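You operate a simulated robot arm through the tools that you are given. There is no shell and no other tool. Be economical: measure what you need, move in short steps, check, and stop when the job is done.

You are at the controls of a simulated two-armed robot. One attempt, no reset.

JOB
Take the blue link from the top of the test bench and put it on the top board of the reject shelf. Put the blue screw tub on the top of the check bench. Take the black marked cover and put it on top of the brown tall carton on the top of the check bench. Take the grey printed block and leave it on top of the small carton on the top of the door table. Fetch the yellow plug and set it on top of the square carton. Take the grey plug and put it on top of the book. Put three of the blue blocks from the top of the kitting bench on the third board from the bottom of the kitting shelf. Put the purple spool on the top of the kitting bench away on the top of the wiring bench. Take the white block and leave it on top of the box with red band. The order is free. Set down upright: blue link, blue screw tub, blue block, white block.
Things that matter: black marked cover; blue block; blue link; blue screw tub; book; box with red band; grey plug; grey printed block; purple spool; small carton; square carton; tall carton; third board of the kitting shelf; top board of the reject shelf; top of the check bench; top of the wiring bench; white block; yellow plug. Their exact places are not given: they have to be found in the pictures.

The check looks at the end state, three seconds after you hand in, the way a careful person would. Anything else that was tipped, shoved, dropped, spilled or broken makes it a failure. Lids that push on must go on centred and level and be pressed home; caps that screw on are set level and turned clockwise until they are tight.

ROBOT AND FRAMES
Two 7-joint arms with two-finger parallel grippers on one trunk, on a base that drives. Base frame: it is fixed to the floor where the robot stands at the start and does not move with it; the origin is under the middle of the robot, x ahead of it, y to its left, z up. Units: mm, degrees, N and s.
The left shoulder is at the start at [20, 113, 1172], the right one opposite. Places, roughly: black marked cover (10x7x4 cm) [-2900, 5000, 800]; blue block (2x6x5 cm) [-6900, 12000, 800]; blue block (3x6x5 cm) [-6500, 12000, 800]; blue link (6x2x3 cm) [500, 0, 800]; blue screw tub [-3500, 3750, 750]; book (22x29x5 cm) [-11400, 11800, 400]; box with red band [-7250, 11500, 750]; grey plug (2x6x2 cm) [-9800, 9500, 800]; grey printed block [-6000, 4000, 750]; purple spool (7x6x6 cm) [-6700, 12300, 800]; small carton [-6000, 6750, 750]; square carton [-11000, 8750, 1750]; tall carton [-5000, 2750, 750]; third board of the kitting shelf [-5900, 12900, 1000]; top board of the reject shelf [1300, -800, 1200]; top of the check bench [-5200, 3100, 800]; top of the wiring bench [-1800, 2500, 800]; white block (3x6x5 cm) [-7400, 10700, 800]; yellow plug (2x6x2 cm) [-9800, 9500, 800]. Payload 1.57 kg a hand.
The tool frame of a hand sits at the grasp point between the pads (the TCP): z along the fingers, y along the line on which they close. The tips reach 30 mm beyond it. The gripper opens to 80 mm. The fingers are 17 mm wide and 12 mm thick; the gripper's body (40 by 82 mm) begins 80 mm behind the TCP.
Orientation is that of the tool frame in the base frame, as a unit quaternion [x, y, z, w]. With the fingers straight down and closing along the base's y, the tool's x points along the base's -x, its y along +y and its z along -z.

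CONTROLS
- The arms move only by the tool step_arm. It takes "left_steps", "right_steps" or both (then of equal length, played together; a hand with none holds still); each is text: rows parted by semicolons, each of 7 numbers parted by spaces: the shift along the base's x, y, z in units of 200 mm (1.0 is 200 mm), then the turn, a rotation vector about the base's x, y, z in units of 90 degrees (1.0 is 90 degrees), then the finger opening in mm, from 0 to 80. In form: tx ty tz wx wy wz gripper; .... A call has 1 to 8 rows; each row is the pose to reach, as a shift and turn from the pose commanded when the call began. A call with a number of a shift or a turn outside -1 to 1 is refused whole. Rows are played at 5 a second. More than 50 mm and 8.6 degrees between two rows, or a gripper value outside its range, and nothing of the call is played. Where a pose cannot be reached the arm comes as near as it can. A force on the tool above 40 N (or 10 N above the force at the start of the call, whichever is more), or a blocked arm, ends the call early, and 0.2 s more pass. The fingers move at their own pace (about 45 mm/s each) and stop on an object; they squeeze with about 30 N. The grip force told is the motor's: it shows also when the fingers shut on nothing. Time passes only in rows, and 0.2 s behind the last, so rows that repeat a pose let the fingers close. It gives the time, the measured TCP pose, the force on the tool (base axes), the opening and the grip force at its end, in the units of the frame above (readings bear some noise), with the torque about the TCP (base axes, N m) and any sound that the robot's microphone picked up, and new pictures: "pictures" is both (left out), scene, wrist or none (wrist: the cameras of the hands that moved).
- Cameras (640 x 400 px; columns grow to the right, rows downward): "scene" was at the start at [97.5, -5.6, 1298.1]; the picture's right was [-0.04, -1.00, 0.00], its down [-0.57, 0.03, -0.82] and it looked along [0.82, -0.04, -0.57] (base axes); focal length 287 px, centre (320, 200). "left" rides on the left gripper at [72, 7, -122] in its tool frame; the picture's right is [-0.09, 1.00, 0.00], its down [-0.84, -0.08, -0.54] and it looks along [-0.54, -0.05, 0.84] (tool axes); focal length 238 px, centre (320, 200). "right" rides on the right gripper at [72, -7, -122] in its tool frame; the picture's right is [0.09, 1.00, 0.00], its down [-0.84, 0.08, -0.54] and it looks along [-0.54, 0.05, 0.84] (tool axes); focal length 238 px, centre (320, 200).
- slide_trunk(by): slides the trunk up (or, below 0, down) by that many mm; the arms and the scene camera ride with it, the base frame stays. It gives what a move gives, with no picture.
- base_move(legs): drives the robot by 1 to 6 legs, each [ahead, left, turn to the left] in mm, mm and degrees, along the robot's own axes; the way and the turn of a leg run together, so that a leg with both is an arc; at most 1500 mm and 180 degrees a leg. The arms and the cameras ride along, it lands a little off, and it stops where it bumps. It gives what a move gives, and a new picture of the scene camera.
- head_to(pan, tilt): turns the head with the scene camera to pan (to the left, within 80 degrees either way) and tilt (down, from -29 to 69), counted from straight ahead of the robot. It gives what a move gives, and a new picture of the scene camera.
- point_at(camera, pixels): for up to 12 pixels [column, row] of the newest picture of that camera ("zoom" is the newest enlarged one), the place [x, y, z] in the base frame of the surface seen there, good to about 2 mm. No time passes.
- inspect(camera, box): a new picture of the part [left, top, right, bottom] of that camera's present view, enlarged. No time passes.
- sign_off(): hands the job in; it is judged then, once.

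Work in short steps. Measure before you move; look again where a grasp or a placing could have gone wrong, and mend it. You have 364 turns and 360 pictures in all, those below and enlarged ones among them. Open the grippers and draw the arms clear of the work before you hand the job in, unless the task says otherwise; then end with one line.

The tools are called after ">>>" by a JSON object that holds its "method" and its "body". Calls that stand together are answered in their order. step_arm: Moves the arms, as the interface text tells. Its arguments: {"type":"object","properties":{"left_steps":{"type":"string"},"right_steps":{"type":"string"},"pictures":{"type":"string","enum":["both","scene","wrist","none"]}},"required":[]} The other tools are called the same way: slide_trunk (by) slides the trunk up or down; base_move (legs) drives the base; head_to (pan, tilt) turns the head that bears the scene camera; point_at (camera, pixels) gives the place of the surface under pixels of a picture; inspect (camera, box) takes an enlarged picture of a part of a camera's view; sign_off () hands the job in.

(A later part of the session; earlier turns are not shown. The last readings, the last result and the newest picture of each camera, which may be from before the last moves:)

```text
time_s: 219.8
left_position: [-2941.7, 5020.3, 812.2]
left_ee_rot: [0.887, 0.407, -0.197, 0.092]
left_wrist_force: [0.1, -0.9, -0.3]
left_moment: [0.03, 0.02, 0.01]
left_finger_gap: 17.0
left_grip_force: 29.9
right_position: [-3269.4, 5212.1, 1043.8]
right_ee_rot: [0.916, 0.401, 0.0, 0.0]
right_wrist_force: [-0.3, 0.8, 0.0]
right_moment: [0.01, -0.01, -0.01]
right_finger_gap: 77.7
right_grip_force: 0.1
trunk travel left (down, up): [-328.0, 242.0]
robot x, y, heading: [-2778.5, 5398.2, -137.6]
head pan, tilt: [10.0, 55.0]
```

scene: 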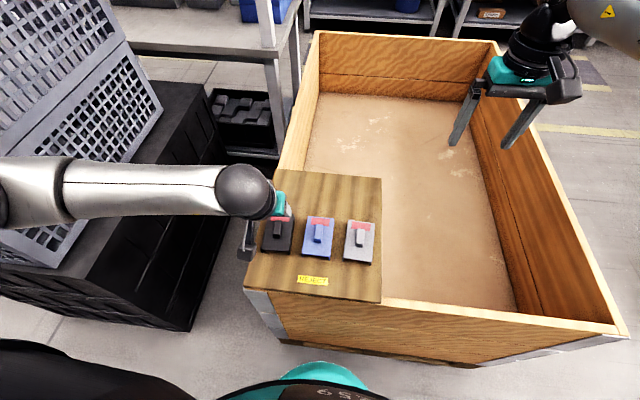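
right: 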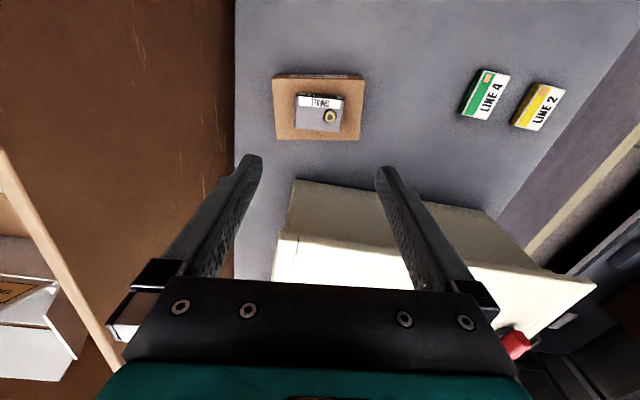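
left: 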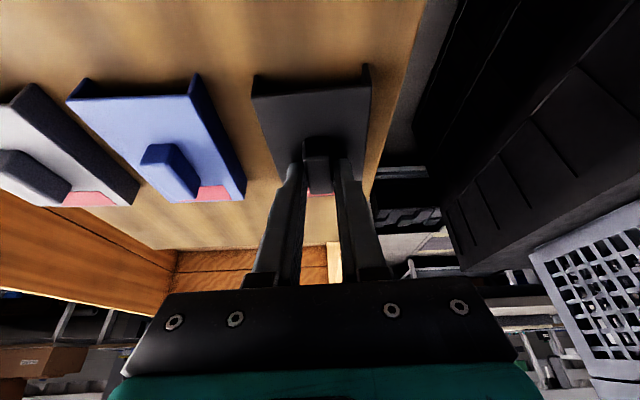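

Gripped (17 mm). Lift and raise trunk.

>>> {"method": "step_arm", "body": {"left_steps": "0 0 0.1 0 0 0 5;0 0 0.3 0 0 0 5;0 0 0.5 0 0 0 5;0 0 0.75 0 0 0 5;0 0 0.95 0 0 0 5", "pictures": "wrist"}}

>>> {"method": "slide_trunk", "body": {"by": 220}}

```text
time_s: 221.0
left_position: [-2943.0, 5021.4, 1003.4]
left_ee_rot: [0.887, 0.407, -0.197, 0.092]
left_wrist_force: [0.3, 0.3, -0.4]
left_moment: [0.0, 0.01, 0.02]
left_finger_gap: 17.1
left_grip_force: 29.8
right_position: [-3269.3, 5212.3, 1042.3]
right_ee_rot: [0.916, 0.4, 0.0, 0.0]
right_wrist_force: [0.4, 0.3, -0.1]
right_moment: [-0.01, 0.01, -0.01]
right_finger_gap: 78.4
right_grip_force: 0.0
trunk travel left (down, up): [-328.0, 242.0]
robot x, y, heading: [-2776.0, 5397.9, -137.6]
head pan, tilt: [10.0, 55.0]
```

left: 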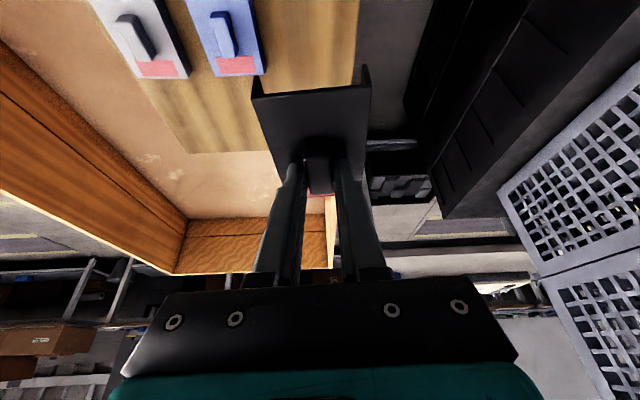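

```text
time_s: 223.3
left_position: [-2943.5, 5020.1, 1222.1]
left_ee_rot: [0.887, 0.407, -0.198, 0.092]
left_wrist_force: [-0.5, 1.0, -0.7]
left_moment: [-0.01, -0.03, 0.03]
left_finger_gap: 17.3
left_grip_force: 29.9
right_position: [-3268.0, 5211.3, 1262.0]
right_ee_rot: [0.917, 0.4, -0.001, 0.0]
right_wrist_force: [-0.3, 0.3, 0.1]
right_moment: [0.01, -0.01, -0.02]
right_finger_gap: 77.7
right_grip_force: 0.0
trunk travel left (down, up): [-548.0, 22.0]
robot x, y, heading: [-2774.3, 5395.2, -137.6]
head pan, tilt: [10.0, 55.0]
```

Drive back through the gap into the main aisle.

>>> {"method": "base_move", "body": {"legs": [[0, 0, 2.6], [0, -1300, 0], [1500, 0, 0], [850, 0, 0]]}}

```text
time_s: 241.5
left_position: [-5481.1, 4218.2, 1222.5]
left_ee_rot: [0.875, 0.433, -0.195, 0.097]
left_wrist_force: [0.4, 0.0, -0.7]
left_moment: [-0.02, 0.01, -0.02]
left_finger_gap: 17.1
left_grip_force: 30.0
right_position: [-5815.8, 4389.2, 1263.4]
right_ee_rot: [0.904, 0.427, 0.0, 0.0]
right_wrist_force: [1.2, 0.0, 1.1]
right_moment: [-0.04, 0.0, -0.01]
right_finger_gap: 78.1
right_grip_force: 0.1
trunk travel left (down, up): [-548.0, 22.0]
robot x, y, heading: [-5333.8, 4602.5, -134.3]
head pan, tilt: [10.0, 55.0]
```

scene: 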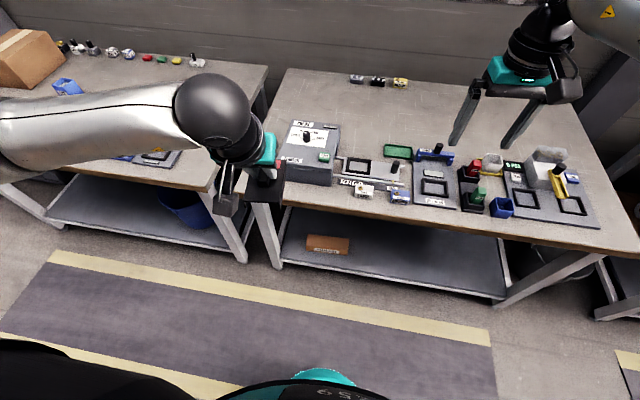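

Go left along the bench row to the carton.

>>> {"method": "base_move", "body": {"legs": [[0, 1400, 0]]}}

>>> {"method": "head_to", "body": {"pan": 5, "tilt": 50}}

```text
time_s: 248.6
left_position: [-4453.2, 3224.2, 1223.1]
left_ee_rot: [0.874, 0.434, -0.196, 0.098]
left_wrist_force: [-0.1, 0.3, -1.2]
left_moment: [-0.03, 0.0, 0.0]
left_finger_gap: 17.0
left_grip_force: 30.0
right_position: [-4790.4, 3394.0, 1263.0]
right_ee_rot: [0.903, 0.429, -0.001, -0.001]
right_wrist_force: [0.4, -0.3, -0.8]
right_moment: [-0.03, 0.0, -0.02]
right_finger_gap: 77.8
right_grip_force: 0.0
trunk travel left (down, up): [-548.0, 22.0]
robot x, y, heading: [-4309.5, 3611.1, -133.8]
head pan, tilt: [10.0, 55.0]
```

scene: 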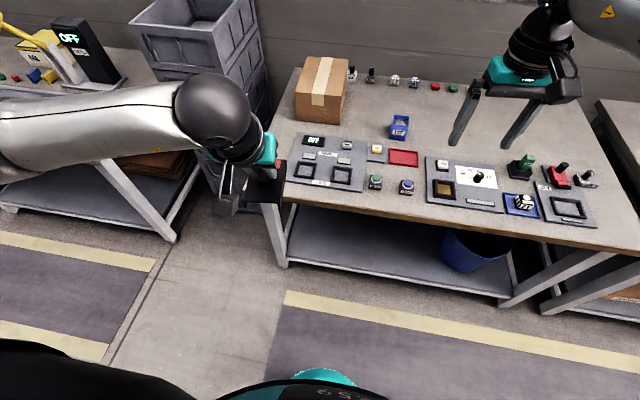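

```text
time_s: 249.3
left_position: [-4452.2, 3225.8, 1221.8]
left_ee_rot: [0.874, 0.435, -0.195, 0.098]
left_wrist_force: [0.0, 0.9, -0.9]
left_moment: [-0.03, -0.03, -0.04]
left_finger_gap: 17.0
left_grip_force: 29.4
right_position: [-4790.4, 3395.1, 1262.2]
right_ee_rot: [0.903, 0.43, -0.001, 0.002]
right_wrist_force: [-0.6, 0.0, -0.2]
right_moment: [0.0, 0.01, 0.01]
right_finger_gap: 77.8
right_grip_force: 0.1
trunk travel left (down, up): [-548.0, 22.0]
robot x, y, heading: [-4310.5, 3616.2, -133.8]
head pan, tilt: [5.0, 50.0]
```

scene: 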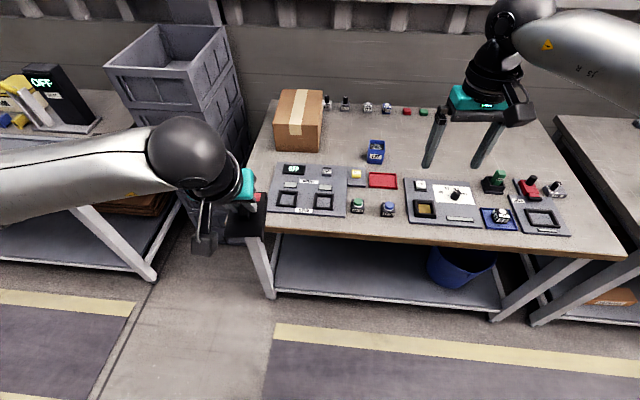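

>>> {"method": "inspect", "body": {"camera": "scene", "box": [255, 80, 400, 180]}}

>>> {"method": "point_at", "body": {"camera": "scene", "pixels": [[283, 91], [322, 92], [276, 124], [320, 125], [299, 105], [330, 236], [500, 250], [275, 228], [237, 70], [215, 100]]}}

```text
4.00 times, centred on (328, 130) of scene
```

zoom: 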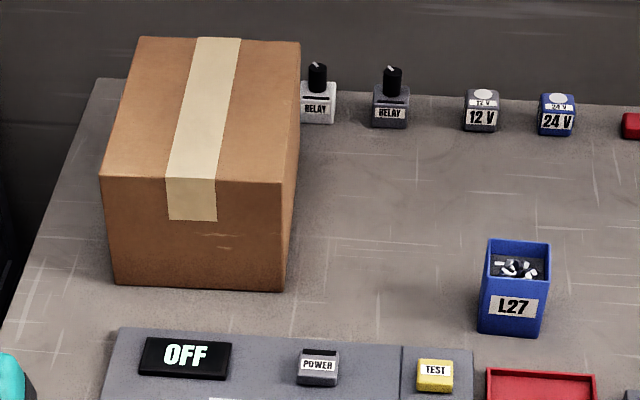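

```text
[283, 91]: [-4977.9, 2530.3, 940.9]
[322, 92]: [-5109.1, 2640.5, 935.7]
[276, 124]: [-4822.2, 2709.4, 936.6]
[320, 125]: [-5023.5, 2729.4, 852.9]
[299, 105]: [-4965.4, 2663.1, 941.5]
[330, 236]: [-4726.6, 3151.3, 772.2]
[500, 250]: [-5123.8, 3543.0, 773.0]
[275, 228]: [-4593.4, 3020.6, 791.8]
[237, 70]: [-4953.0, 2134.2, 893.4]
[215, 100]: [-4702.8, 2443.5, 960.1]
```

Carton corners give centre (-4965,2675), front edge ~389 mm behind the bench edge. Test the tilted reach by extending the left hand forward.

>>> {"method": "step_arm", "body": {"left_steps": "-0.16 -0.17 0 0 0 0 5;-0.32 -0.34 0 0 0 0 5;-0.48 -0.5 0 0 0 0 5;-0.64 -0.67 0 0 0 0 5;-0.8 -0.835 0 0 0 0 5;-0.95 -0.99 0 0 0 0 5", "pictures": "none"}}

```text
time_s: 250.7
left_position: [-4646.2, 3030.1, 1223.0]
left_ee_rot: [0.875, 0.433, -0.196, 0.099]
left_wrist_force: [-1.1, -0.5, -0.6]
left_moment: [-0.04, -0.05, 0.0]
left_finger_gap: 17.0
left_grip_force: 30.3
right_position: [-4792.1, 3395.3, 1261.9]
right_ee_rot: [0.903, 0.43, 0.001, 0.001]
right_wrist_force: [0.8, -0.3, 0.3]
right_moment: [-0.01, -0.04, 0.01]
right_finger_gap: 77.8
right_grip_force: 0.1
trunk travel left (down, up): [-548.0, 22.0]
robot x, y, heading: [-4309.0, 3613.9, -133.9]
head pan, tilt: [5.0, 50.0]
```

Reach 655 with no limit. Add 20 mm and a −3.5° yaw, then drive forward 406.

>>> {"method": "step_arm", "body": {"left_steps": "-0.035 -0.036 0 0 0 -0.02 5;-0.07 -0.072 0 0 0 -0.04 5", "pictures": "none"}}

>>> {"method": "base_move", "body": {"legs": [[400, 13, 0]]}}

```text
time_s: 251.3
left_position: [-4652.0, 3018.8, 1221.3]
left_ee_rot: [0.887, 0.406, -0.198, 0.092]
left_wrist_force: [0.2, -0.4, -0.6]
left_moment: [0.05, 0.0, -0.02]
left_finger_gap: 17.1
left_grip_force: 30.0
left hand out of reach, approached as far as the arm can: row 2
right_position: [-4789.2, 3394.5, 1264.3]
right_ee_rot: [0.903, 0.429, 0.0, 0.0]
right_wrist_force: [0.4, -0.5, 0.6]
right_moment: [0.02, 0.05, 0.01]
right_finger_gap: 77.9
right_grip_force: 0.1
trunk travel left (down, up): [-548.0, 22.0]
robot x, y, heading: [-4306.7, 3612.5, -134.3]
head pan, tilt: [5.0, 50.0]
```

```text
time_s: 253.8
left_position: [-4922.9, 2729.0, 1221.5]
left_ee_rot: [0.889, 0.403, -0.198, 0.091]
left_wrist_force: [0.0, -0.2, -0.4]
left_moment: [0.03, -0.01, -0.04]
left_finger_gap: 17.0
left_grip_force: 29.7
right_position: [-5058.5, 3103.9, 1264.4]
right_ee_rot: [0.905, 0.425, 0.0, 0.0]
right_wrist_force: [0.2, 0.4, 0.0]
right_moment: [0.07, -0.03, 0.01]
right_finger_gap: 78.2
right_grip_force: 0.1
trunk travel left (down, up): [-548.0, 22.0]
robot x, y, heading: [-4576.3, 3318.6, -134.4]
head pan, tilt: [5.0, 50.0]
```

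scene: 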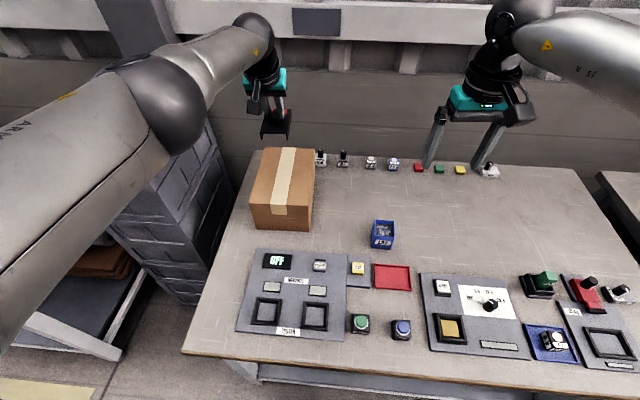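

>>> {"method": "base_move", "body": {"legs": [[15, 0, 0]]}}

>>> {"method": "point_at", "body": {"camera": "scene", "pixels": [[165, 100], [170, 140], [100, 120], [60, 240], [150, 60], [210, 50], [100, 50], [180, 200], [120, 190]]}}

```text
time_s: 254.5
left_position: [-4933.2, 2718.2, 1221.0]
left_ee_rot: [0.889, 0.403, -0.199, 0.091]
left_wrist_force: [0.2, -0.1, -0.8]
left_moment: [-0.01, -0.01, 0.0]
left_finger_gap: 17.3
left_grip_force: 29.7
right_position: [-5067.3, 3095.6, 1264.4]
right_ee_rot: [0.905, 0.426, -0.001, 0.001]
right_wrist_force: [-0.6, 0.0, 0.0]
right_moment: [0.01, -0.03, -0.02]
right_finger_gap: 78.2
right_grip_force: 0.0
trunk travel left (down, up): [-548.0, 22.0]
robot x, y, heading: [-4582.1, 3311.7, -134.3]
head pan, tilt: [5.0, 50.0]
```

scene: 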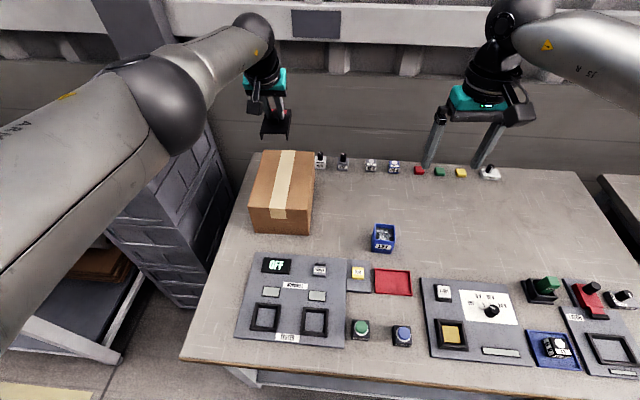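

```text
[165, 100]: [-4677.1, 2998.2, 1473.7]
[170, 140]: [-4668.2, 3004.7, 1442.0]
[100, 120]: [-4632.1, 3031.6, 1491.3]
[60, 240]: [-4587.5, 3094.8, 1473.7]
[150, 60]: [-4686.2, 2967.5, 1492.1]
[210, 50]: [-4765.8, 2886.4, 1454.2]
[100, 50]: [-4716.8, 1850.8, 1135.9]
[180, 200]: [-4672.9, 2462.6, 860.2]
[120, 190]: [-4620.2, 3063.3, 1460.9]
```

Arm is clear of the crate stack. Lower the trunk in two stages to z≈996.

>>> {"method": "slide_trunk", "body": {"by": -200}}

>>> {"method": "step_arm", "body": {"left_steps": "0 0 0 0 0 0 5", "pictures": "both"}}

>>> {"method": "inspect", "body": {"camera": "scene", "box": [200, 50, 380, 180]}}

```text
time_s: 256.7
left_position: [-4932.2, 2718.2, 1021.0]
left_ee_rot: [0.889, 0.403, -0.198, 0.091]
left_wrist_force: [-1.0, 0.7, -0.4]
left_moment: [0.02, 0.02, 0.02]
left_finger_gap: 17.3
left_grip_force: 29.5
right_position: [-5068.0, 3095.5, 1063.4]
right_ee_rot: [0.905, 0.426, -0.001, 0.0]
right_wrist_force: [-0.3, -0.9, 0.4]
right_moment: [0.0, -0.02, 0.01]
right_finger_gap: 78.1
right_grip_force: 0.1
trunk travel left (down, up): [-348.0, 222.0]
robot x, y, heading: [-4584.8, 3310.3, -134.3]
head pan, tilt: [5.0, 50.0]
```

```text
time_s: 257.1
left_position: [-4932.2, 2718.0, 1020.4]
left_ee_rot: [0.889, 0.404, -0.198, 0.09]
left_wrist_force: [-0.3, -0.5, -0.5]
left_moment: [0.02, 0.0, 0.01]
left_finger_gap: 17.1
left_grip_force: 29.7
right_position: [-5067.9, 3095.3, 1063.3]
right_ee_rot: [0.905, 0.426, -0.001, 0.0]
right_wrist_force: [0.0, 1.2, -0.8]
right_moment: [0.0, 0.01, -0.01]
right_finger_gap: 77.9
right_grip_force: 0.1
trunk travel left (down, up): [-348.0, 222.0]
robot x, y, heading: [-4585.9, 3308.4, -134.6]
head pan, tilt: [5.0, 50.0]
```

scene: 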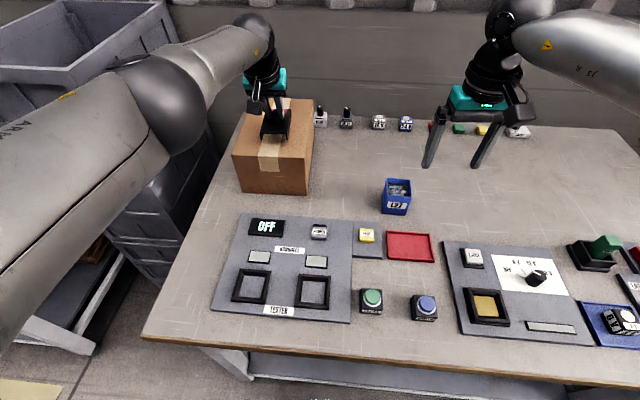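
left: 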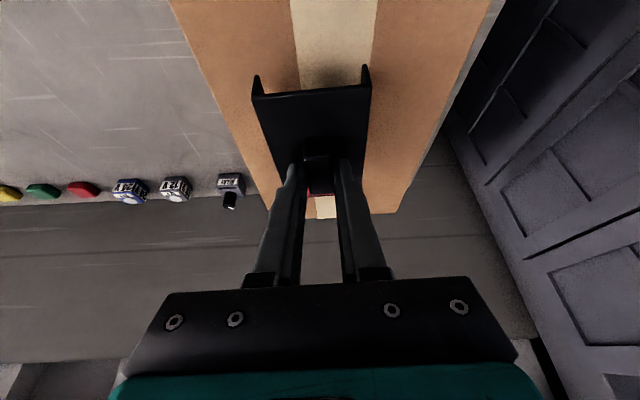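

```text
3.08 times, centred on (290, 115) of scene
```

zoom: 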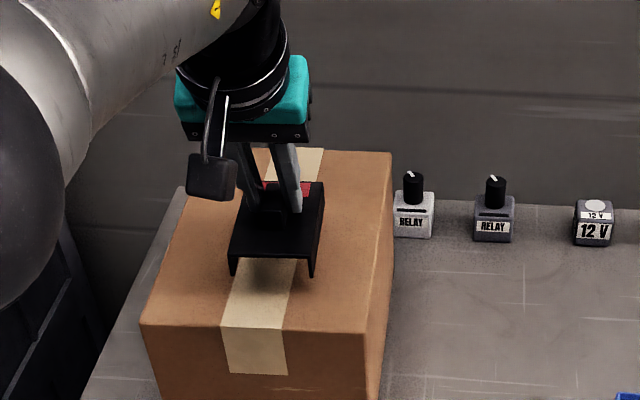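

Cover hangs level over the carton. Lower 24 mm more.

>>> {"method": "slide_trunk", "body": {"by": -25}}

```text
time_s: 257.8
left_position: [-4931.3, 2718.2, 995.6]
left_ee_rot: [0.889, 0.403, -0.199, 0.091]
left_wrist_force: [0.4, -0.2, -1.0]
left_moment: [-0.01, 0.01, 0.0]
left_finger_gap: 17.3
left_grip_force: 29.6
right_position: [-5067.7, 3095.2, 1037.6]
right_ee_rot: [0.905, 0.425, -0.001, 0.0]
right_wrist_force: [-0.3, 0.2, -0.1]
right_moment: [0.01, -0.01, 0.0]
right_finger_gap: 77.9
right_grip_force: 0.1
trunk travel left (down, up): [-323.0, 247.0]
robot x, y, heading: [-4588.7, 3307.6, -134.4]
head pan, tilt: [5.0, 50.0]
```

>>> {"method": "slide_trunk", "body": {"by": -2}}

>>> {"method": "step_arm", "body": {"left_steps": "0 0 0 0 0 0 20;0 0 0 0 0 0 40;0 0 0 0 0 0 50;0 0 0 0 0 0 50", "pictures": "wrist"}}

```text
time_s: 258.3
left_position: [-4932.1, 2717.2, 994.1]
left_ee_rot: [0.888, 0.404, -0.199, 0.091]
left_wrist_force: [-1.0, -0.3, 0.3]
left_moment: [0.03, 0.03, 0.0]
left_finger_gap: 16.9
left_grip_force: 30.3
right_position: [-5068.8, 3094.1, 1036.6]
right_ee_rot: [0.905, 0.426, -0.001, 0.001]
right_wrist_force: [-0.5, 0.1, -0.7]
right_moment: [0.0, 0.01, 0.01]
right_finger_gap: 78.2
right_grip_force: 0.1
trunk travel left (down, up): [-321.0, 249.0]
robot x, y, heading: [-4582.8, 3308.3, -134.4]
head pan, tilt: [5.0, 50.0]
```

```text
time_s: 259.3
left_position: [-4933.0, 2718.0, 993.9]
left_ee_rot: [0.889, 0.402, -0.199, 0.091]
left_wrist_force: [-0.2, -0.1, -0.1]
left_moment: [-0.02, 0.02, -0.02]
left_finger_gap: 49.7
left_grip_force: 0.1
right_position: [-5068.2, 3095.4, 1035.4]
right_ee_rot: [0.905, 0.426, -0.001, 0.001]
right_wrist_force: [-0.6, 0.0, -0.3]
right_moment: [-0.02, 0.03, 0.0]
right_finger_gap: 77.9
right_grip_force: 0.0
trunk travel left (down, up): [-321.0, 249.0]
robot x, y, heading: [-4585.7, 3308.6, -134.5]
head pan, tilt: [5.0, 50.0]
```

left: 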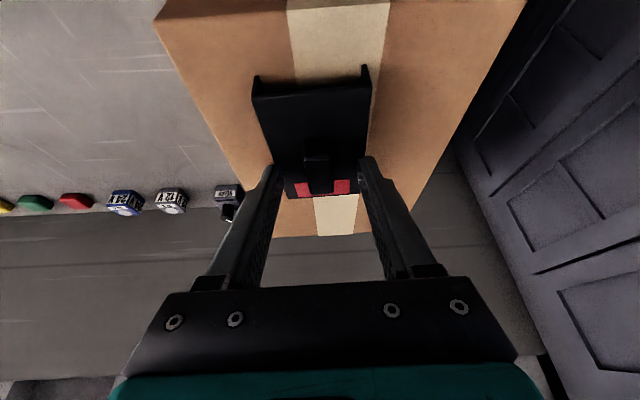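

Released. Raise and check.

>>> {"method": "slide_trunk", "body": {"by": 220}}

>>> {"method": "inspect", "body": {"camera": "scene", "box": [200, 100, 420, 270]}}

```text
time_s: 261.7
left_position: [-4933.0, 2717.9, 1213.5]
left_ee_rot: [0.888, 0.404, -0.199, 0.092]
left_wrist_force: [0.4, -1.2, -0.6]
left_moment: [-0.02, -0.02, 0.01]
left_finger_gap: 49.7
left_grip_force: 0.0
right_position: [-5068.4, 3093.9, 1255.9]
right_ee_rot: [0.905, 0.425, 0.001, 0.0]
right_wrist_force: [-0.2, 0.1, -0.7]
right_moment: [0.0, 0.02, -0.01]
right_finger_gap: 78.1
right_grip_force: 0.0
trunk travel left (down, up): [-541.0, 29.0]
robot x, y, heading: [-4583.7, 3307.4, -134.5]
head pan, tilt: [5.0, 50.0]
```

```text
2.35 times, centred on (310, 185) of scene
```

zoom: 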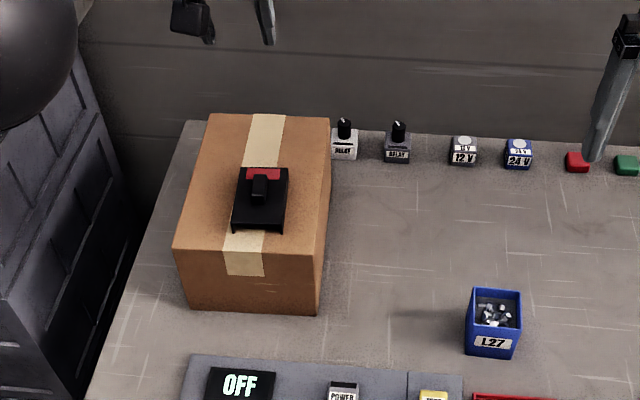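

Cover sits well. Straighten and retract the left hand, back off and turn along the aisle (heading 135).

>>> {"method": "step_arm", "body": {"left_steps": "0.13 0.13 0.02 0.035 -0.03 0 60;0.26 0.26 0.04 0.07 -0.06 0 60;0.39 0.39 0.06 0.105 -0.09 0 70;0.52 0.52 0.08 0.14 -0.12 0 80;0.66 0.66 0.1 0.175 -0.15 0 80;0.8 0.8 0.12 0.21 -0.182 0 80", "pictures": "none"}}

>>> {"method": "base_move", "body": {"legs": [[-480, 0, 0], [0, 0, -90], [1500, 0, 0], [1500, 0, 0]]}}

>>> {"method": "head_to", "body": {"pan": 0, "tilt": 15}}

```text
time_s: 263.1
left_position: [-4773.3, 2877.5, 1238.7]
left_ee_rot: [0.91, 0.414, 0.0, 0.001]
left_wrist_force: [-0.5, 0.5, -0.1]
left_moment: [-0.01, 0.0, -0.03]
left_finger_gap: 80.1
left_grip_force: 0.1
right_position: [-5068.7, 3095.1, 1256.9]
right_ee_rot: [0.905, 0.426, -0.001, 0.001]
right_wrist_force: [-0.2, -0.2, 0.3]
right_moment: [0.0, -0.01, 0.02]
right_finger_gap: 78.1
right_grip_force: 0.1
trunk travel left (down, up): [-541.0, 29.0]
robot x, y, heading: [-4583.3, 3307.7, -134.4]
head pan, tilt: [5.0, 50.0]
```

```text
time_s: 283.8
left_position: [-6798.8, 5960.2, 1238.8]
left_ee_rot: [0.934, -0.358, -0.002, 0.0]
left_wrist_force: [0.1, 0.2, 0.7]
left_moment: [0.0, -0.01, -0.01]
left_finger_gap: 80.0
left_grip_force: 0.1
right_position: [-6576.3, 6252.2, 1255.3]
right_ee_rot: [0.939, -0.345, -0.001, 0.0]
right_wrist_force: [0.3, -1.0, 0.5]
right_moment: [-0.03, 0.02, 0.02]
right_finger_gap: 77.9
right_grip_force: 0.0
trunk travel left (down, up): [-541.0, 29.0]
robot x, y, heading: [-6375.2, 5765.5, 134.8]
head pan, tilt: [5.0, 50.0]
```

scene: 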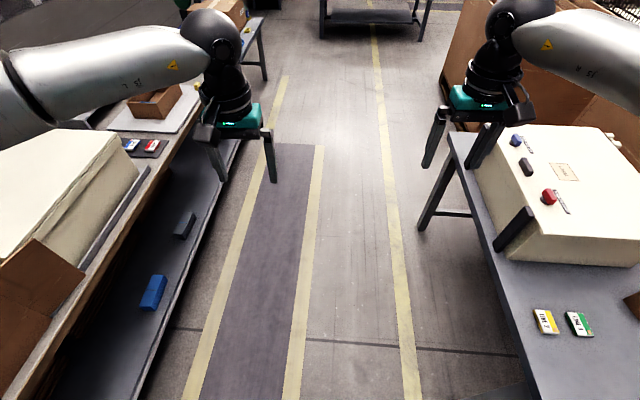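

```text
time_s: 284.8
left_position: [-6800.1, 5960.4, 1239.8]
left_ee_rot: [0.933, -0.359, -0.002, 0.0]
left_wrist_force: [0.9, -0.3, -0.8]
left_moment: [0.01, -0.03, -0.02]
left_finger_gap: 80.1
left_grip_force: 0.0
right_position: [-6577.4, 6251.8, 1256.6]
right_ee_rot: [0.939, -0.345, -0.001, 0.0]
right_wrist_force: [0.3, -0.5, 0.2]
right_moment: [-0.02, 0.02, 0.02]
right_finger_gap: 77.9
right_grip_force: 0.2
trunk travel left (down, up): [-541.0, 29.0]
robot x, y, heading: [-6369.6, 5764.8, 135.1]
head pan, tilt: [0.0, 15.0]
```

scene: 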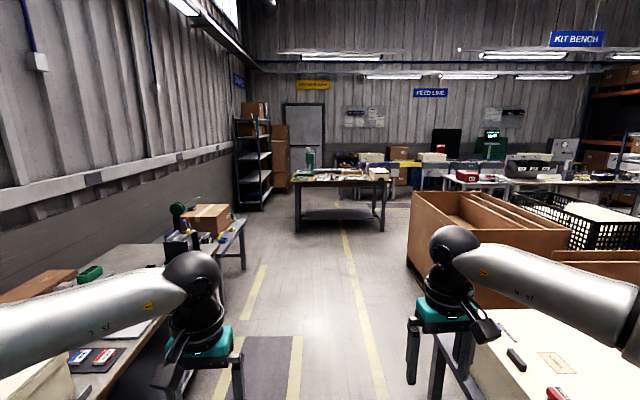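

Next the plugs: the table straight ahead. Drive 3000 along the lane.

>>> {"method": "base_move", "body": {"legs": [[1500, 0, 0], [1450, 0, 0]]}}

>>> {"method": "head_to", "body": {"pan": 0, "tilt": 25}}

```text
time_s: 299.0
left_position: [-8848.1, 8078.3, 1238.6]
left_ee_rot: [0.931, -0.364, -0.002, -0.001]
left_wrist_force: [-0.2, -0.4, 0.2]
left_moment: [0.0, 0.01, 0.02]
left_finger_gap: 79.7
left_grip_force: 0.1
right_position: [-8621.9, 8366.8, 1255.8]
right_ee_rot: [0.936, -0.352, 0.0, 0.0]
right_wrist_force: [1.2, 0.0, 0.8]
right_moment: [-0.03, 0.0, -0.01]
right_finger_gap: 77.8
right_grip_force: 0.1
trunk travel left (down, up): [-541.0, 29.0]
robot x, y, heading: [-8417.9, 7879.4, 134.2]
head pan, tilt: [0.0, 15.0]
```

scene: 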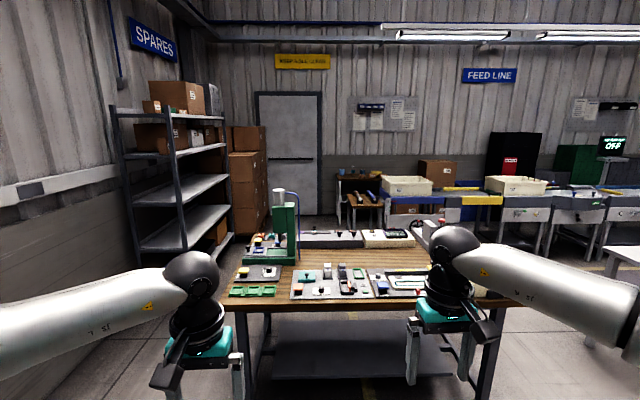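

```text
time_s: 299.7
left_position: [-8848.1, 8075.9, 1239.5]
left_ee_rot: [0.931, -0.364, -0.002, 0.0]
left_wrist_force: [0.0, -0.6, 0.7]
left_moment: [0.0, 0.02, -0.02]
left_finger_gap: 80.1
left_grip_force: 0.0
right_position: [-8621.5, 8365.6, 1256.8]
right_ee_rot: [0.936, -0.352, -0.001, 0.0]
right_wrist_force: [-0.4, -0.5, -0.2]
right_moment: [0.03, -0.03, 0.0]
right_finger_gap: 77.9
right_grip_force: 0.1
trunk travel left (down, up): [-541.0, 29.0]
robot x, y, heading: [-8420.7, 7876.4, 134.1]
head pan, tilt: [0.0, 25.0]
```

scene: 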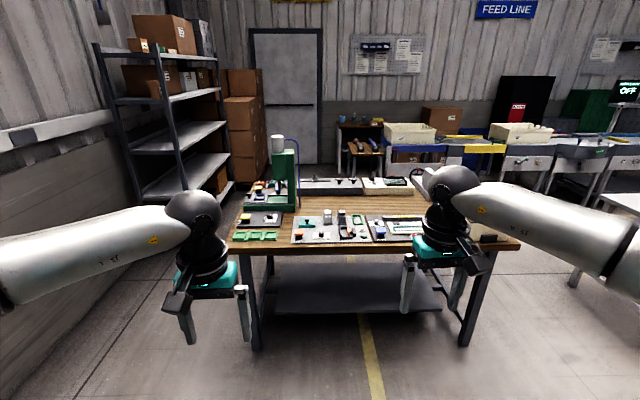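

Zoom on the table and on the spares shelf top.

>>> {"method": "inspect", "body": {"camera": "scene", "box": [225, 165, 435, 255]}}

>>> {"method": "inspect", "body": {"camera": "scene", "box": [90, 5, 250, 110]}}

>>> {"method": "point_at", "body": {"camera": "scene", "pixels": [[165, 35], [140, 45], [155, 22], [300, 235], [345, 215], [260, 240], [380, 185], [250, 150], [170, 60], [118, 100]]}}

```text
3.05 times, centred on (330, 210) of scene
```

zoom: 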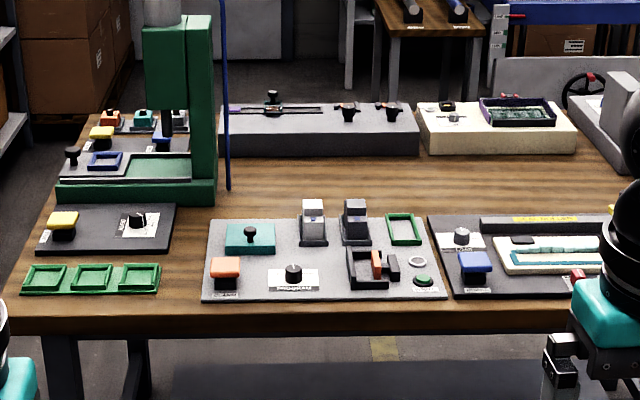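

```text
3.81 times, centred on (170, 58) of scene
```

zoom: 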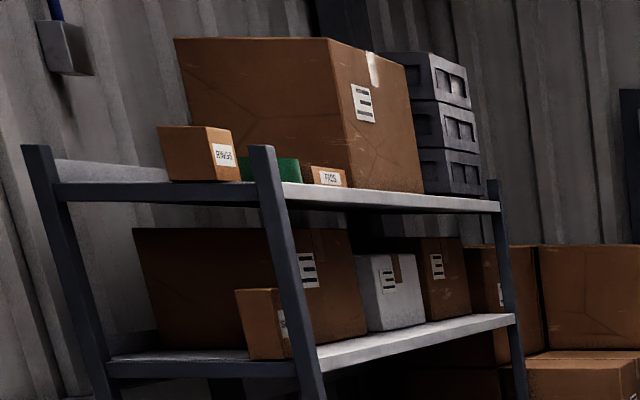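

```text
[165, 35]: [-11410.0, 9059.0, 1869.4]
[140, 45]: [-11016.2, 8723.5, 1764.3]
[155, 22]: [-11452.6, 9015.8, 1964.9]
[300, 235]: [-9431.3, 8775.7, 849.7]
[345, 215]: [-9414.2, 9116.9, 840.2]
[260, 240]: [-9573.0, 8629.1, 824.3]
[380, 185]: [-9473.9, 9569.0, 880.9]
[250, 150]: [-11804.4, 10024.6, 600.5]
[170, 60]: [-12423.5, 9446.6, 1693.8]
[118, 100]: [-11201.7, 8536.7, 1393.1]
```

>>> {"method": "point_at", "body": {"camera": "scene", "pixels": [[358, 148], [372, 150], [340, 182], [332, 178], [345, 130], [385, 128], [338, 189], [316, 192], [405, 180]]}}

>>> {"method": "inspect", "body": {"camera": "scene", "box": [280, 100, 440, 200]}}

```text
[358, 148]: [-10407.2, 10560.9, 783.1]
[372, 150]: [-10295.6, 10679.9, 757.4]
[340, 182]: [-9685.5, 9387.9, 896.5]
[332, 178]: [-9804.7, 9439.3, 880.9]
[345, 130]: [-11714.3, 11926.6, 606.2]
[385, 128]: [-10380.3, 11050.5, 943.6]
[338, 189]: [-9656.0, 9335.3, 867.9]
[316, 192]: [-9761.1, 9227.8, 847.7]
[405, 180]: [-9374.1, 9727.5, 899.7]
```

```text
4.00 times, centred on (360, 150) of scene
```

zoom: 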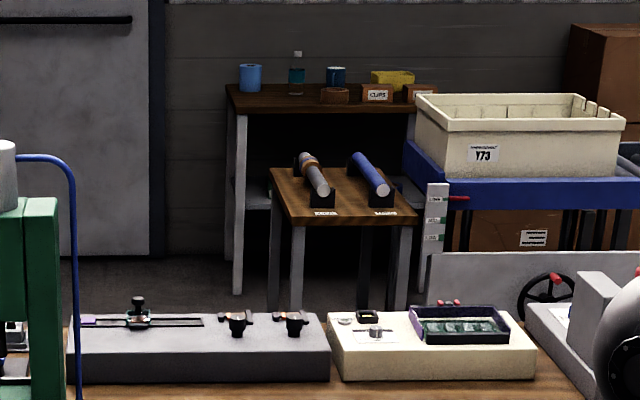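

The place (-9800,9500) is behind the grey jig. Drive closer to look over it.

>>> {"method": "base_move", "body": {"legs": [[650, 0, 0]]}}

>>> {"method": "head_to", "body": {"pan": -5, "tilt": 35}}

```text
time_s: 303.3
left_position: [-9298.2, 8548.2, 1237.8]
left_ee_rot: [0.931, -0.366, -0.002, -0.001]
left_wrist_force: [0.2, 0.3, 0.3]
left_moment: [-0.01, -0.01, 0.0]
left_finger_gap: 80.0
left_grip_force: 0.1
right_position: [-9070.8, 8836.0, 1255.3]
right_ee_rot: [0.935, -0.354, -0.001, -0.001]
right_wrist_force: [0.0, 0.3, 0.1]
right_moment: [0.0, 0.0, -0.01]
right_finger_gap: 78.1
right_grip_force: 0.1
trunk travel left (down, up): [-541.0, 29.0]
robot x, y, heading: [-8873.5, 8349.7, 133.7]
head pan, tilt: [0.0, 25.0]
```

scene: 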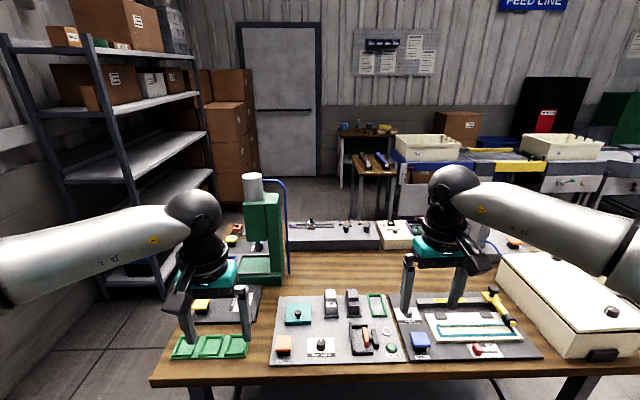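

```text
time_s: 304.1
left_position: [-9298.3, 8546.6, 1238.7]
left_ee_rot: [0.93, -0.366, -0.002, -0.001]
left_wrist_force: [0.9, 0.4, 0.7]
left_moment: [0.01, 0.03, -0.03]
left_finger_gap: 80.0
left_grip_force: 0.0
right_position: [-9069.8, 8834.7, 1256.8]
right_ee_rot: [0.935, -0.354, -0.001, 0.0]
right_wrist_force: [-0.1, -0.8, -0.2]
right_moment: [0.01, 0.03, -0.02]
right_finger_gap: 78.1
right_grip_force: 0.1
trunk travel left (down, up): [-541.0, 29.0]
robot x, y, heading: [-8871.5, 8345.7, 133.7]
head pan, tilt: [-5.0, 35.0]
```

scene: 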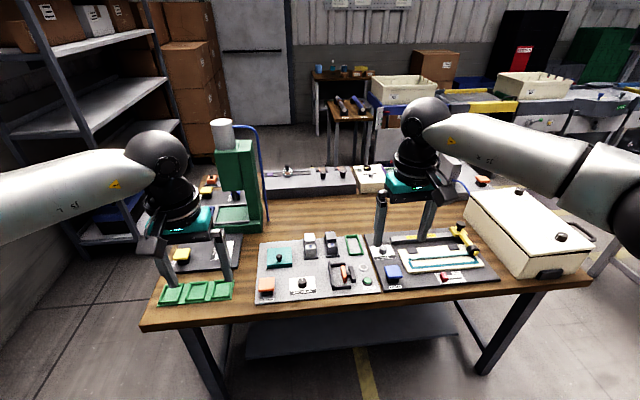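

>>> {"method": "point_at", "body": {"camera": "scene", "pixels": [[145, 325], [590, 283], [265, 188], [200, 205], [125, 235], [330, 190], [300, 190], [360, 168], [490, 180], [375, 160], [275, 130], [222, 180]]}}

>>> {"method": "inspect", "body": {"camera": "scene", "box": [180, 110, 400, 250]}}

```text
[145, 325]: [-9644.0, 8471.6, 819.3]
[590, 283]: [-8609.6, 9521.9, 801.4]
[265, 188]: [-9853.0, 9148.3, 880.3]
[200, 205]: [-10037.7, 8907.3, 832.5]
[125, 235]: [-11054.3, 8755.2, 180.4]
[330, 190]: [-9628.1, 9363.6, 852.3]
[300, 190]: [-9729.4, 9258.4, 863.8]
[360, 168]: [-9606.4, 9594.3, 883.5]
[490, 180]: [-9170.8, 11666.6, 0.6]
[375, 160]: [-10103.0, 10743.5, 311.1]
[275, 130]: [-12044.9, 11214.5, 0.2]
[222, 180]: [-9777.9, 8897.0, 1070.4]
```

```text
2.86 times, centred on (290, 180) of scene
```

zoom: 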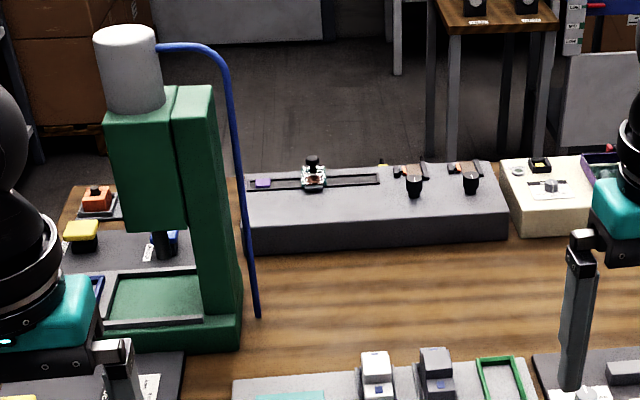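

A bit of yellow peeks out behind the jig. Go round the table's right end to its far side.

>>> {"method": "base_move", "body": {"legs": [[0, -1450, 0], [1300, 0, 1]]}}

>>> {"method": "head_to", "body": {"pan": 45, "tilt": 30}}

```text
time_s: 317.4
left_position: [-9215.1, 10464.3, 1239.0]
left_ee_rot: [0.937, -0.349, -0.002, -0.001]
left_wrist_force: [-0.4, -1.0, 0.2]
left_moment: [0.03, -0.03, -0.01]
left_finger_gap: 80.1
left_grip_force: 0.1
right_position: [-8998.9, 10758.6, 1255.5]
right_ee_rot: [0.942, -0.335, -0.001, 0.0]
right_wrist_force: [-0.1, -0.2, 0.3]
right_moment: [0.02, 0.0, -0.01]
right_finger_gap: 77.9
right_grip_force: 0.0
trunk travel left (down, up): [-541.0, 29.0]
robot x, y, heading: [-8784.0, 10279.7, 135.9]
head pan, tilt: [-5.0, 35.0]
```

scene: 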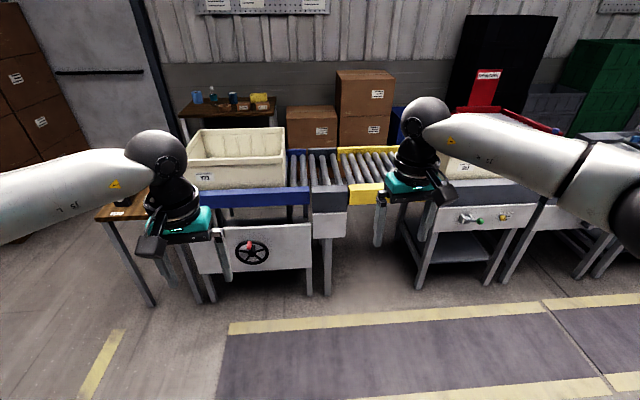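

```text
time_s: 318.6
left_position: [-9215.3, 10463.3, 1238.6]
left_ee_rot: [0.938, -0.347, -0.002, -0.002]
left_wrist_force: [-0.6, -0.6, -0.3]
left_moment: [-0.02, 0.02, -0.03]
left_finger_gap: 80.3
left_grip_force: 0.0
right_position: [-8999.3, 10759.1, 1256.9]
right_ee_rot: [0.942, -0.335, -0.001, 0.0]
right_wrist_force: [0.3, -0.2, 0.5]
right_moment: [0.01, 0.0, -0.01]
right_finger_gap: 77.8
right_grip_force: 0.1
trunk travel left (down, up): [-541.0, 29.0]
robot x, y, heading: [-8781.2, 10275.7, 136.2]
head pan, tilt: [45.0, 30.0]
```

scene: 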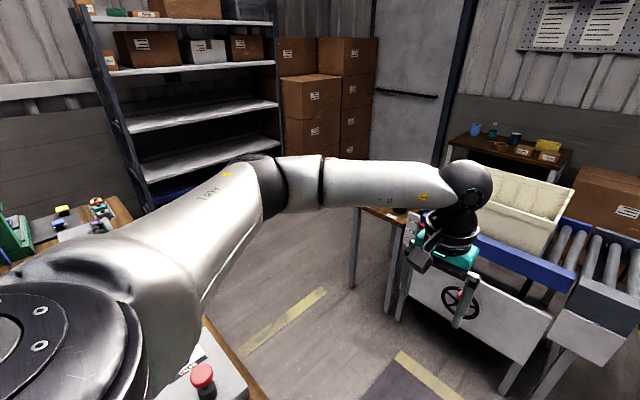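

Turn round to face the table from its far side.

>>> {"method": "base_move", "body": {"legs": [[0, 0, 178]]}}

>>> {"method": "head_to", "body": {"pan": -45, "tilt": 35}}

```text
time_s: 326.2
left_position: [-8362.6, 10061.5, 1238.7]
left_ee_rot: [0.383, 0.924, -0.001, 0.002]
left_wrist_force: [0.0, -0.3, -0.2]
left_moment: [-0.01, 0.01, -0.03]
left_finger_gap: 79.8
left_grip_force: 0.1
right_position: [-8601.8, 9781.9, 1257.5]
right_ee_rot: [0.37, 0.929, 0.0, 0.001]
right_wrist_force: [0.1, 0.1, 0.3]
right_moment: [-0.01, 0.0, 0.02]
right_finger_gap: 78.1
right_grip_force: 0.0
trunk travel left (down, up): [-541.0, 29.0]
robot x, y, heading: [-8775.4, 10279.5, -48.4]
head pan, tilt: [45.0, 30.0]
```

scene: 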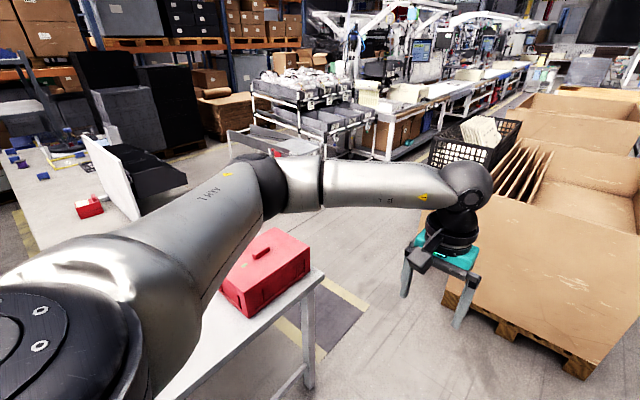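

```text
time_s: 327.9
left_position: [-8362.3, 10061.4, 1238.1]
left_ee_rot: [0.383, 0.924, 0.0, 0.001]
left_wrist_force: [0.4, 0.5, -0.6]
left_moment: [0.0, -0.02, 0.0]
left_finger_gap: 80.1
left_grip_force: 0.0
right_position: [-8600.8, 9780.5, 1255.9]
right_ee_rot: [0.37, 0.929, 0.0, 0.0]
right_wrist_force: [0.8, 0.6, 1.4]
right_moment: [-0.01, 0.0, -0.02]
right_finger_gap: 78.2
right_grip_force: 0.0
trunk travel left (down, up): [-541.0, 29.0]
robot x, y, heading: [-8781.9, 10277.9, -48.3]
head pan, tilt: [-45.0, 35.0]
```

scene: 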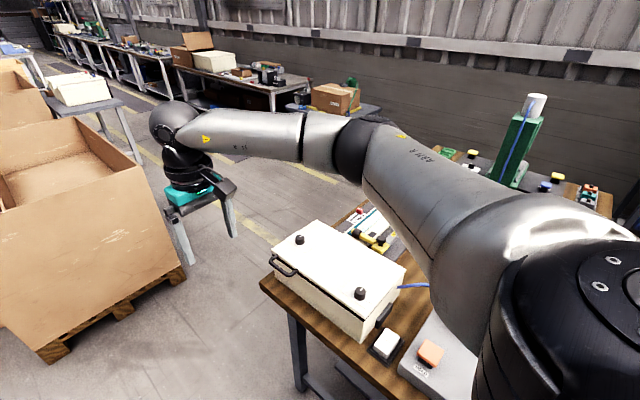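

>>> {"method": "point_at", "body": {"camera": "scene", "pixels": [[268, 285], [340, 355], [390, 392], [388, 345], [430, 355], [600, 190], [420, 390]]}}

>>> {"method": "head_to", "body": {"pan": -60, "tilt": 60}}

```text
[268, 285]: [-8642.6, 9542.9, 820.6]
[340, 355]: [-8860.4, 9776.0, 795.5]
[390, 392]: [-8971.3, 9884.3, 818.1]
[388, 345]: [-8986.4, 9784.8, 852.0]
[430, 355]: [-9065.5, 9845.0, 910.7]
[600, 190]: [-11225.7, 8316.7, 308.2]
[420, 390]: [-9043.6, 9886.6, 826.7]
```

```text
time_s: 328.7
left_position: [-8362.9, 10060.5, 1239.6]
left_ee_rot: [0.384, 0.923, -0.001, 0.001]
left_wrist_force: [0.2, -0.4, 0.8]
left_moment: [0.0, -0.03, 0.02]
left_finger_gap: 79.7
left_grip_force: 0.0
right_position: [-8601.2, 9780.4, 1256.8]
right_ee_rot: [0.371, 0.929, -0.001, 0.001]
right_wrist_force: [-0.2, -0.4, 0.0]
right_moment: [-0.01, 0.0, -0.03]
right_finger_gap: 78.1
right_grip_force: 0.1
trunk travel left (down, up): [-541.0, 29.0]
robot x, y, heading: [-8784.3, 10275.9, -48.2]
head pan, tilt: [-60.0, 60.0]
```

scene: 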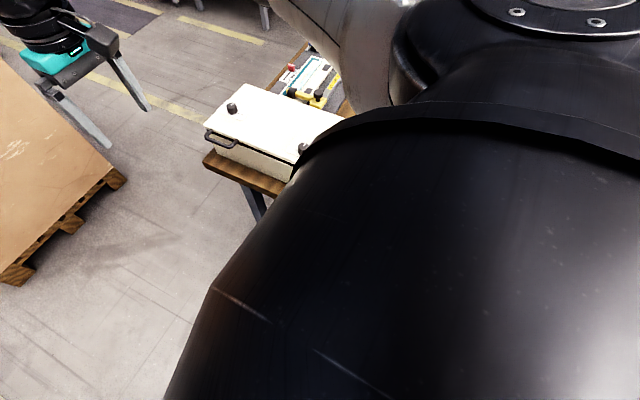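

Table's far edge is around x−y≈−19400. Back up, square to the table, and move right behind it.

>>> {"method": "base_move", "body": {"legs": [[0, 0, 3], [-680, 0, 0], [0, -1000, 0]]}}

>>> {"method": "head_to", "body": {"pan": 0, "tilt": 45}}

```text
time_s: 337.7
left_position: [-9537.1, 9860.4, 1239.1]
left_ee_rot: [0.354, 0.935, 0.0, 0.001]
left_wrist_force: [0.0, 0.5, 0.5]
left_moment: [0.0, 0.04, -0.05]
left_finger_gap: 79.8
left_grip_force: 0.1
right_position: [-9758.8, 9567.6, 1255.6]
right_ee_rot: [0.342, 0.94, 0.0, 0.0]
right_wrist_force: [-0.1, 0.5, 0.4]
right_moment: [0.01, 0.03, 0.02]
right_finger_gap: 78.0
right_grip_force: 0.1
trunk travel left (down, up): [-541.0, 29.0]
robot x, y, heading: [-9964.5, 10050.7, -45.0]
head pan, tilt: [-60.0, 60.0]
```

scene: 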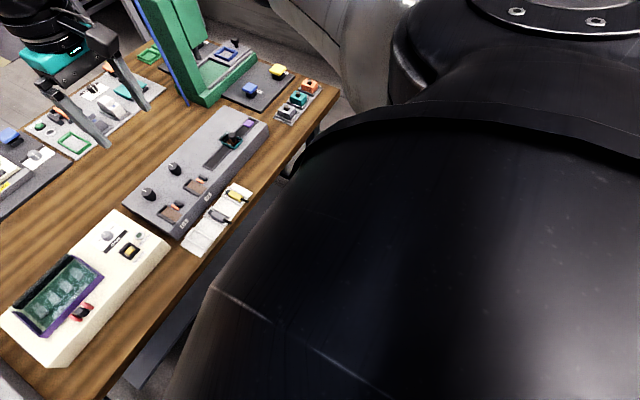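

```text
time_s: 339.0
left_position: [-9538.7, 9860.7, 1238.8]
left_ee_rot: [0.354, 0.935, 0.0, 0.002]
left_wrist_force: [0.5, -0.5, -0.8]
left_moment: [0.0, 0.06, 0.0]
left_finger_gap: 79.8
left_grip_force: 0.0
right_position: [-9759.4, 9566.7, 1255.8]
right_ee_rot: [0.343, 0.94, 0.0, 0.001]
right_wrist_force: [-0.4, 0.1, 0.4]
right_moment: [0.0, 0.01, 0.0]
right_finger_gap: 78.4
right_grip_force: 0.0
trunk travel left (down, up): [-541.0, 29.0]
robot x, y, heading: [-9968.5, 10054.1, -44.9]
head pan, tilt: [0.0, 45.0]
```

scene: 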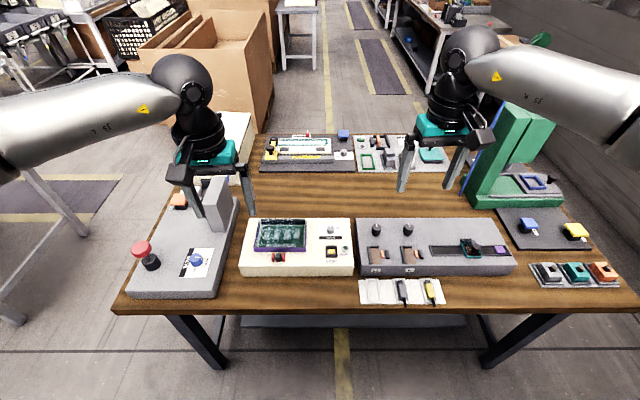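

Now the yellow plug (432,292) and a grey/black one (402,291) lie on a white tray. Zoom and measure.

>>> {"method": "inspect", "body": {"camera": "scene", "box": [345, 265, 465, 320]}}

>>> {"method": "point_at", "body": {"camera": "scene", "pixels": [[432, 292], [402, 291], [372, 290], [360, 300], [444, 300], [400, 305], [400, 312], [440, 260]]}}

```text
5.33 times, centred on (405, 292) of scene
```

zoom: 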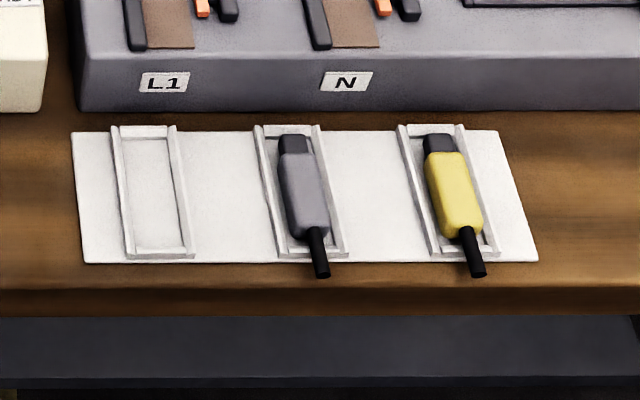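

```text
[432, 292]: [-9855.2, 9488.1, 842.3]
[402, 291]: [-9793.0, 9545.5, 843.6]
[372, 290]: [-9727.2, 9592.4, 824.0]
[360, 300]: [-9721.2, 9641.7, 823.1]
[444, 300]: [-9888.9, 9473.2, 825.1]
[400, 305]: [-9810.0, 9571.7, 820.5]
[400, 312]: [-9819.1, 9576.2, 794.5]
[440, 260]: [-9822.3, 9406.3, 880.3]
```

>>> {"method": "point_at", "body": {"camera": "zoom", "pixels": [[264, 160], [325, 160], [315, 250], [300, 165], [308, 205], [285, 200], [327, 215], [318, 255], [295, 142], [230, 200], [440, 165], [458, 210]]}}

```text
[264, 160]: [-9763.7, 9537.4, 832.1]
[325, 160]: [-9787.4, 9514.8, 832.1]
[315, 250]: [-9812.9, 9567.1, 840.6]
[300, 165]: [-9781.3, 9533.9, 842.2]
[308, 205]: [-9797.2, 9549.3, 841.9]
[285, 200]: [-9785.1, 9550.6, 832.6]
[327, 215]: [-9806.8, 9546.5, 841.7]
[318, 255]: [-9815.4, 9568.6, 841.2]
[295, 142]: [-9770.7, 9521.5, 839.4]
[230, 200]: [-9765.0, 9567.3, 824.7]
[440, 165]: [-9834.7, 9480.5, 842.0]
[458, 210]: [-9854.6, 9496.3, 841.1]
```

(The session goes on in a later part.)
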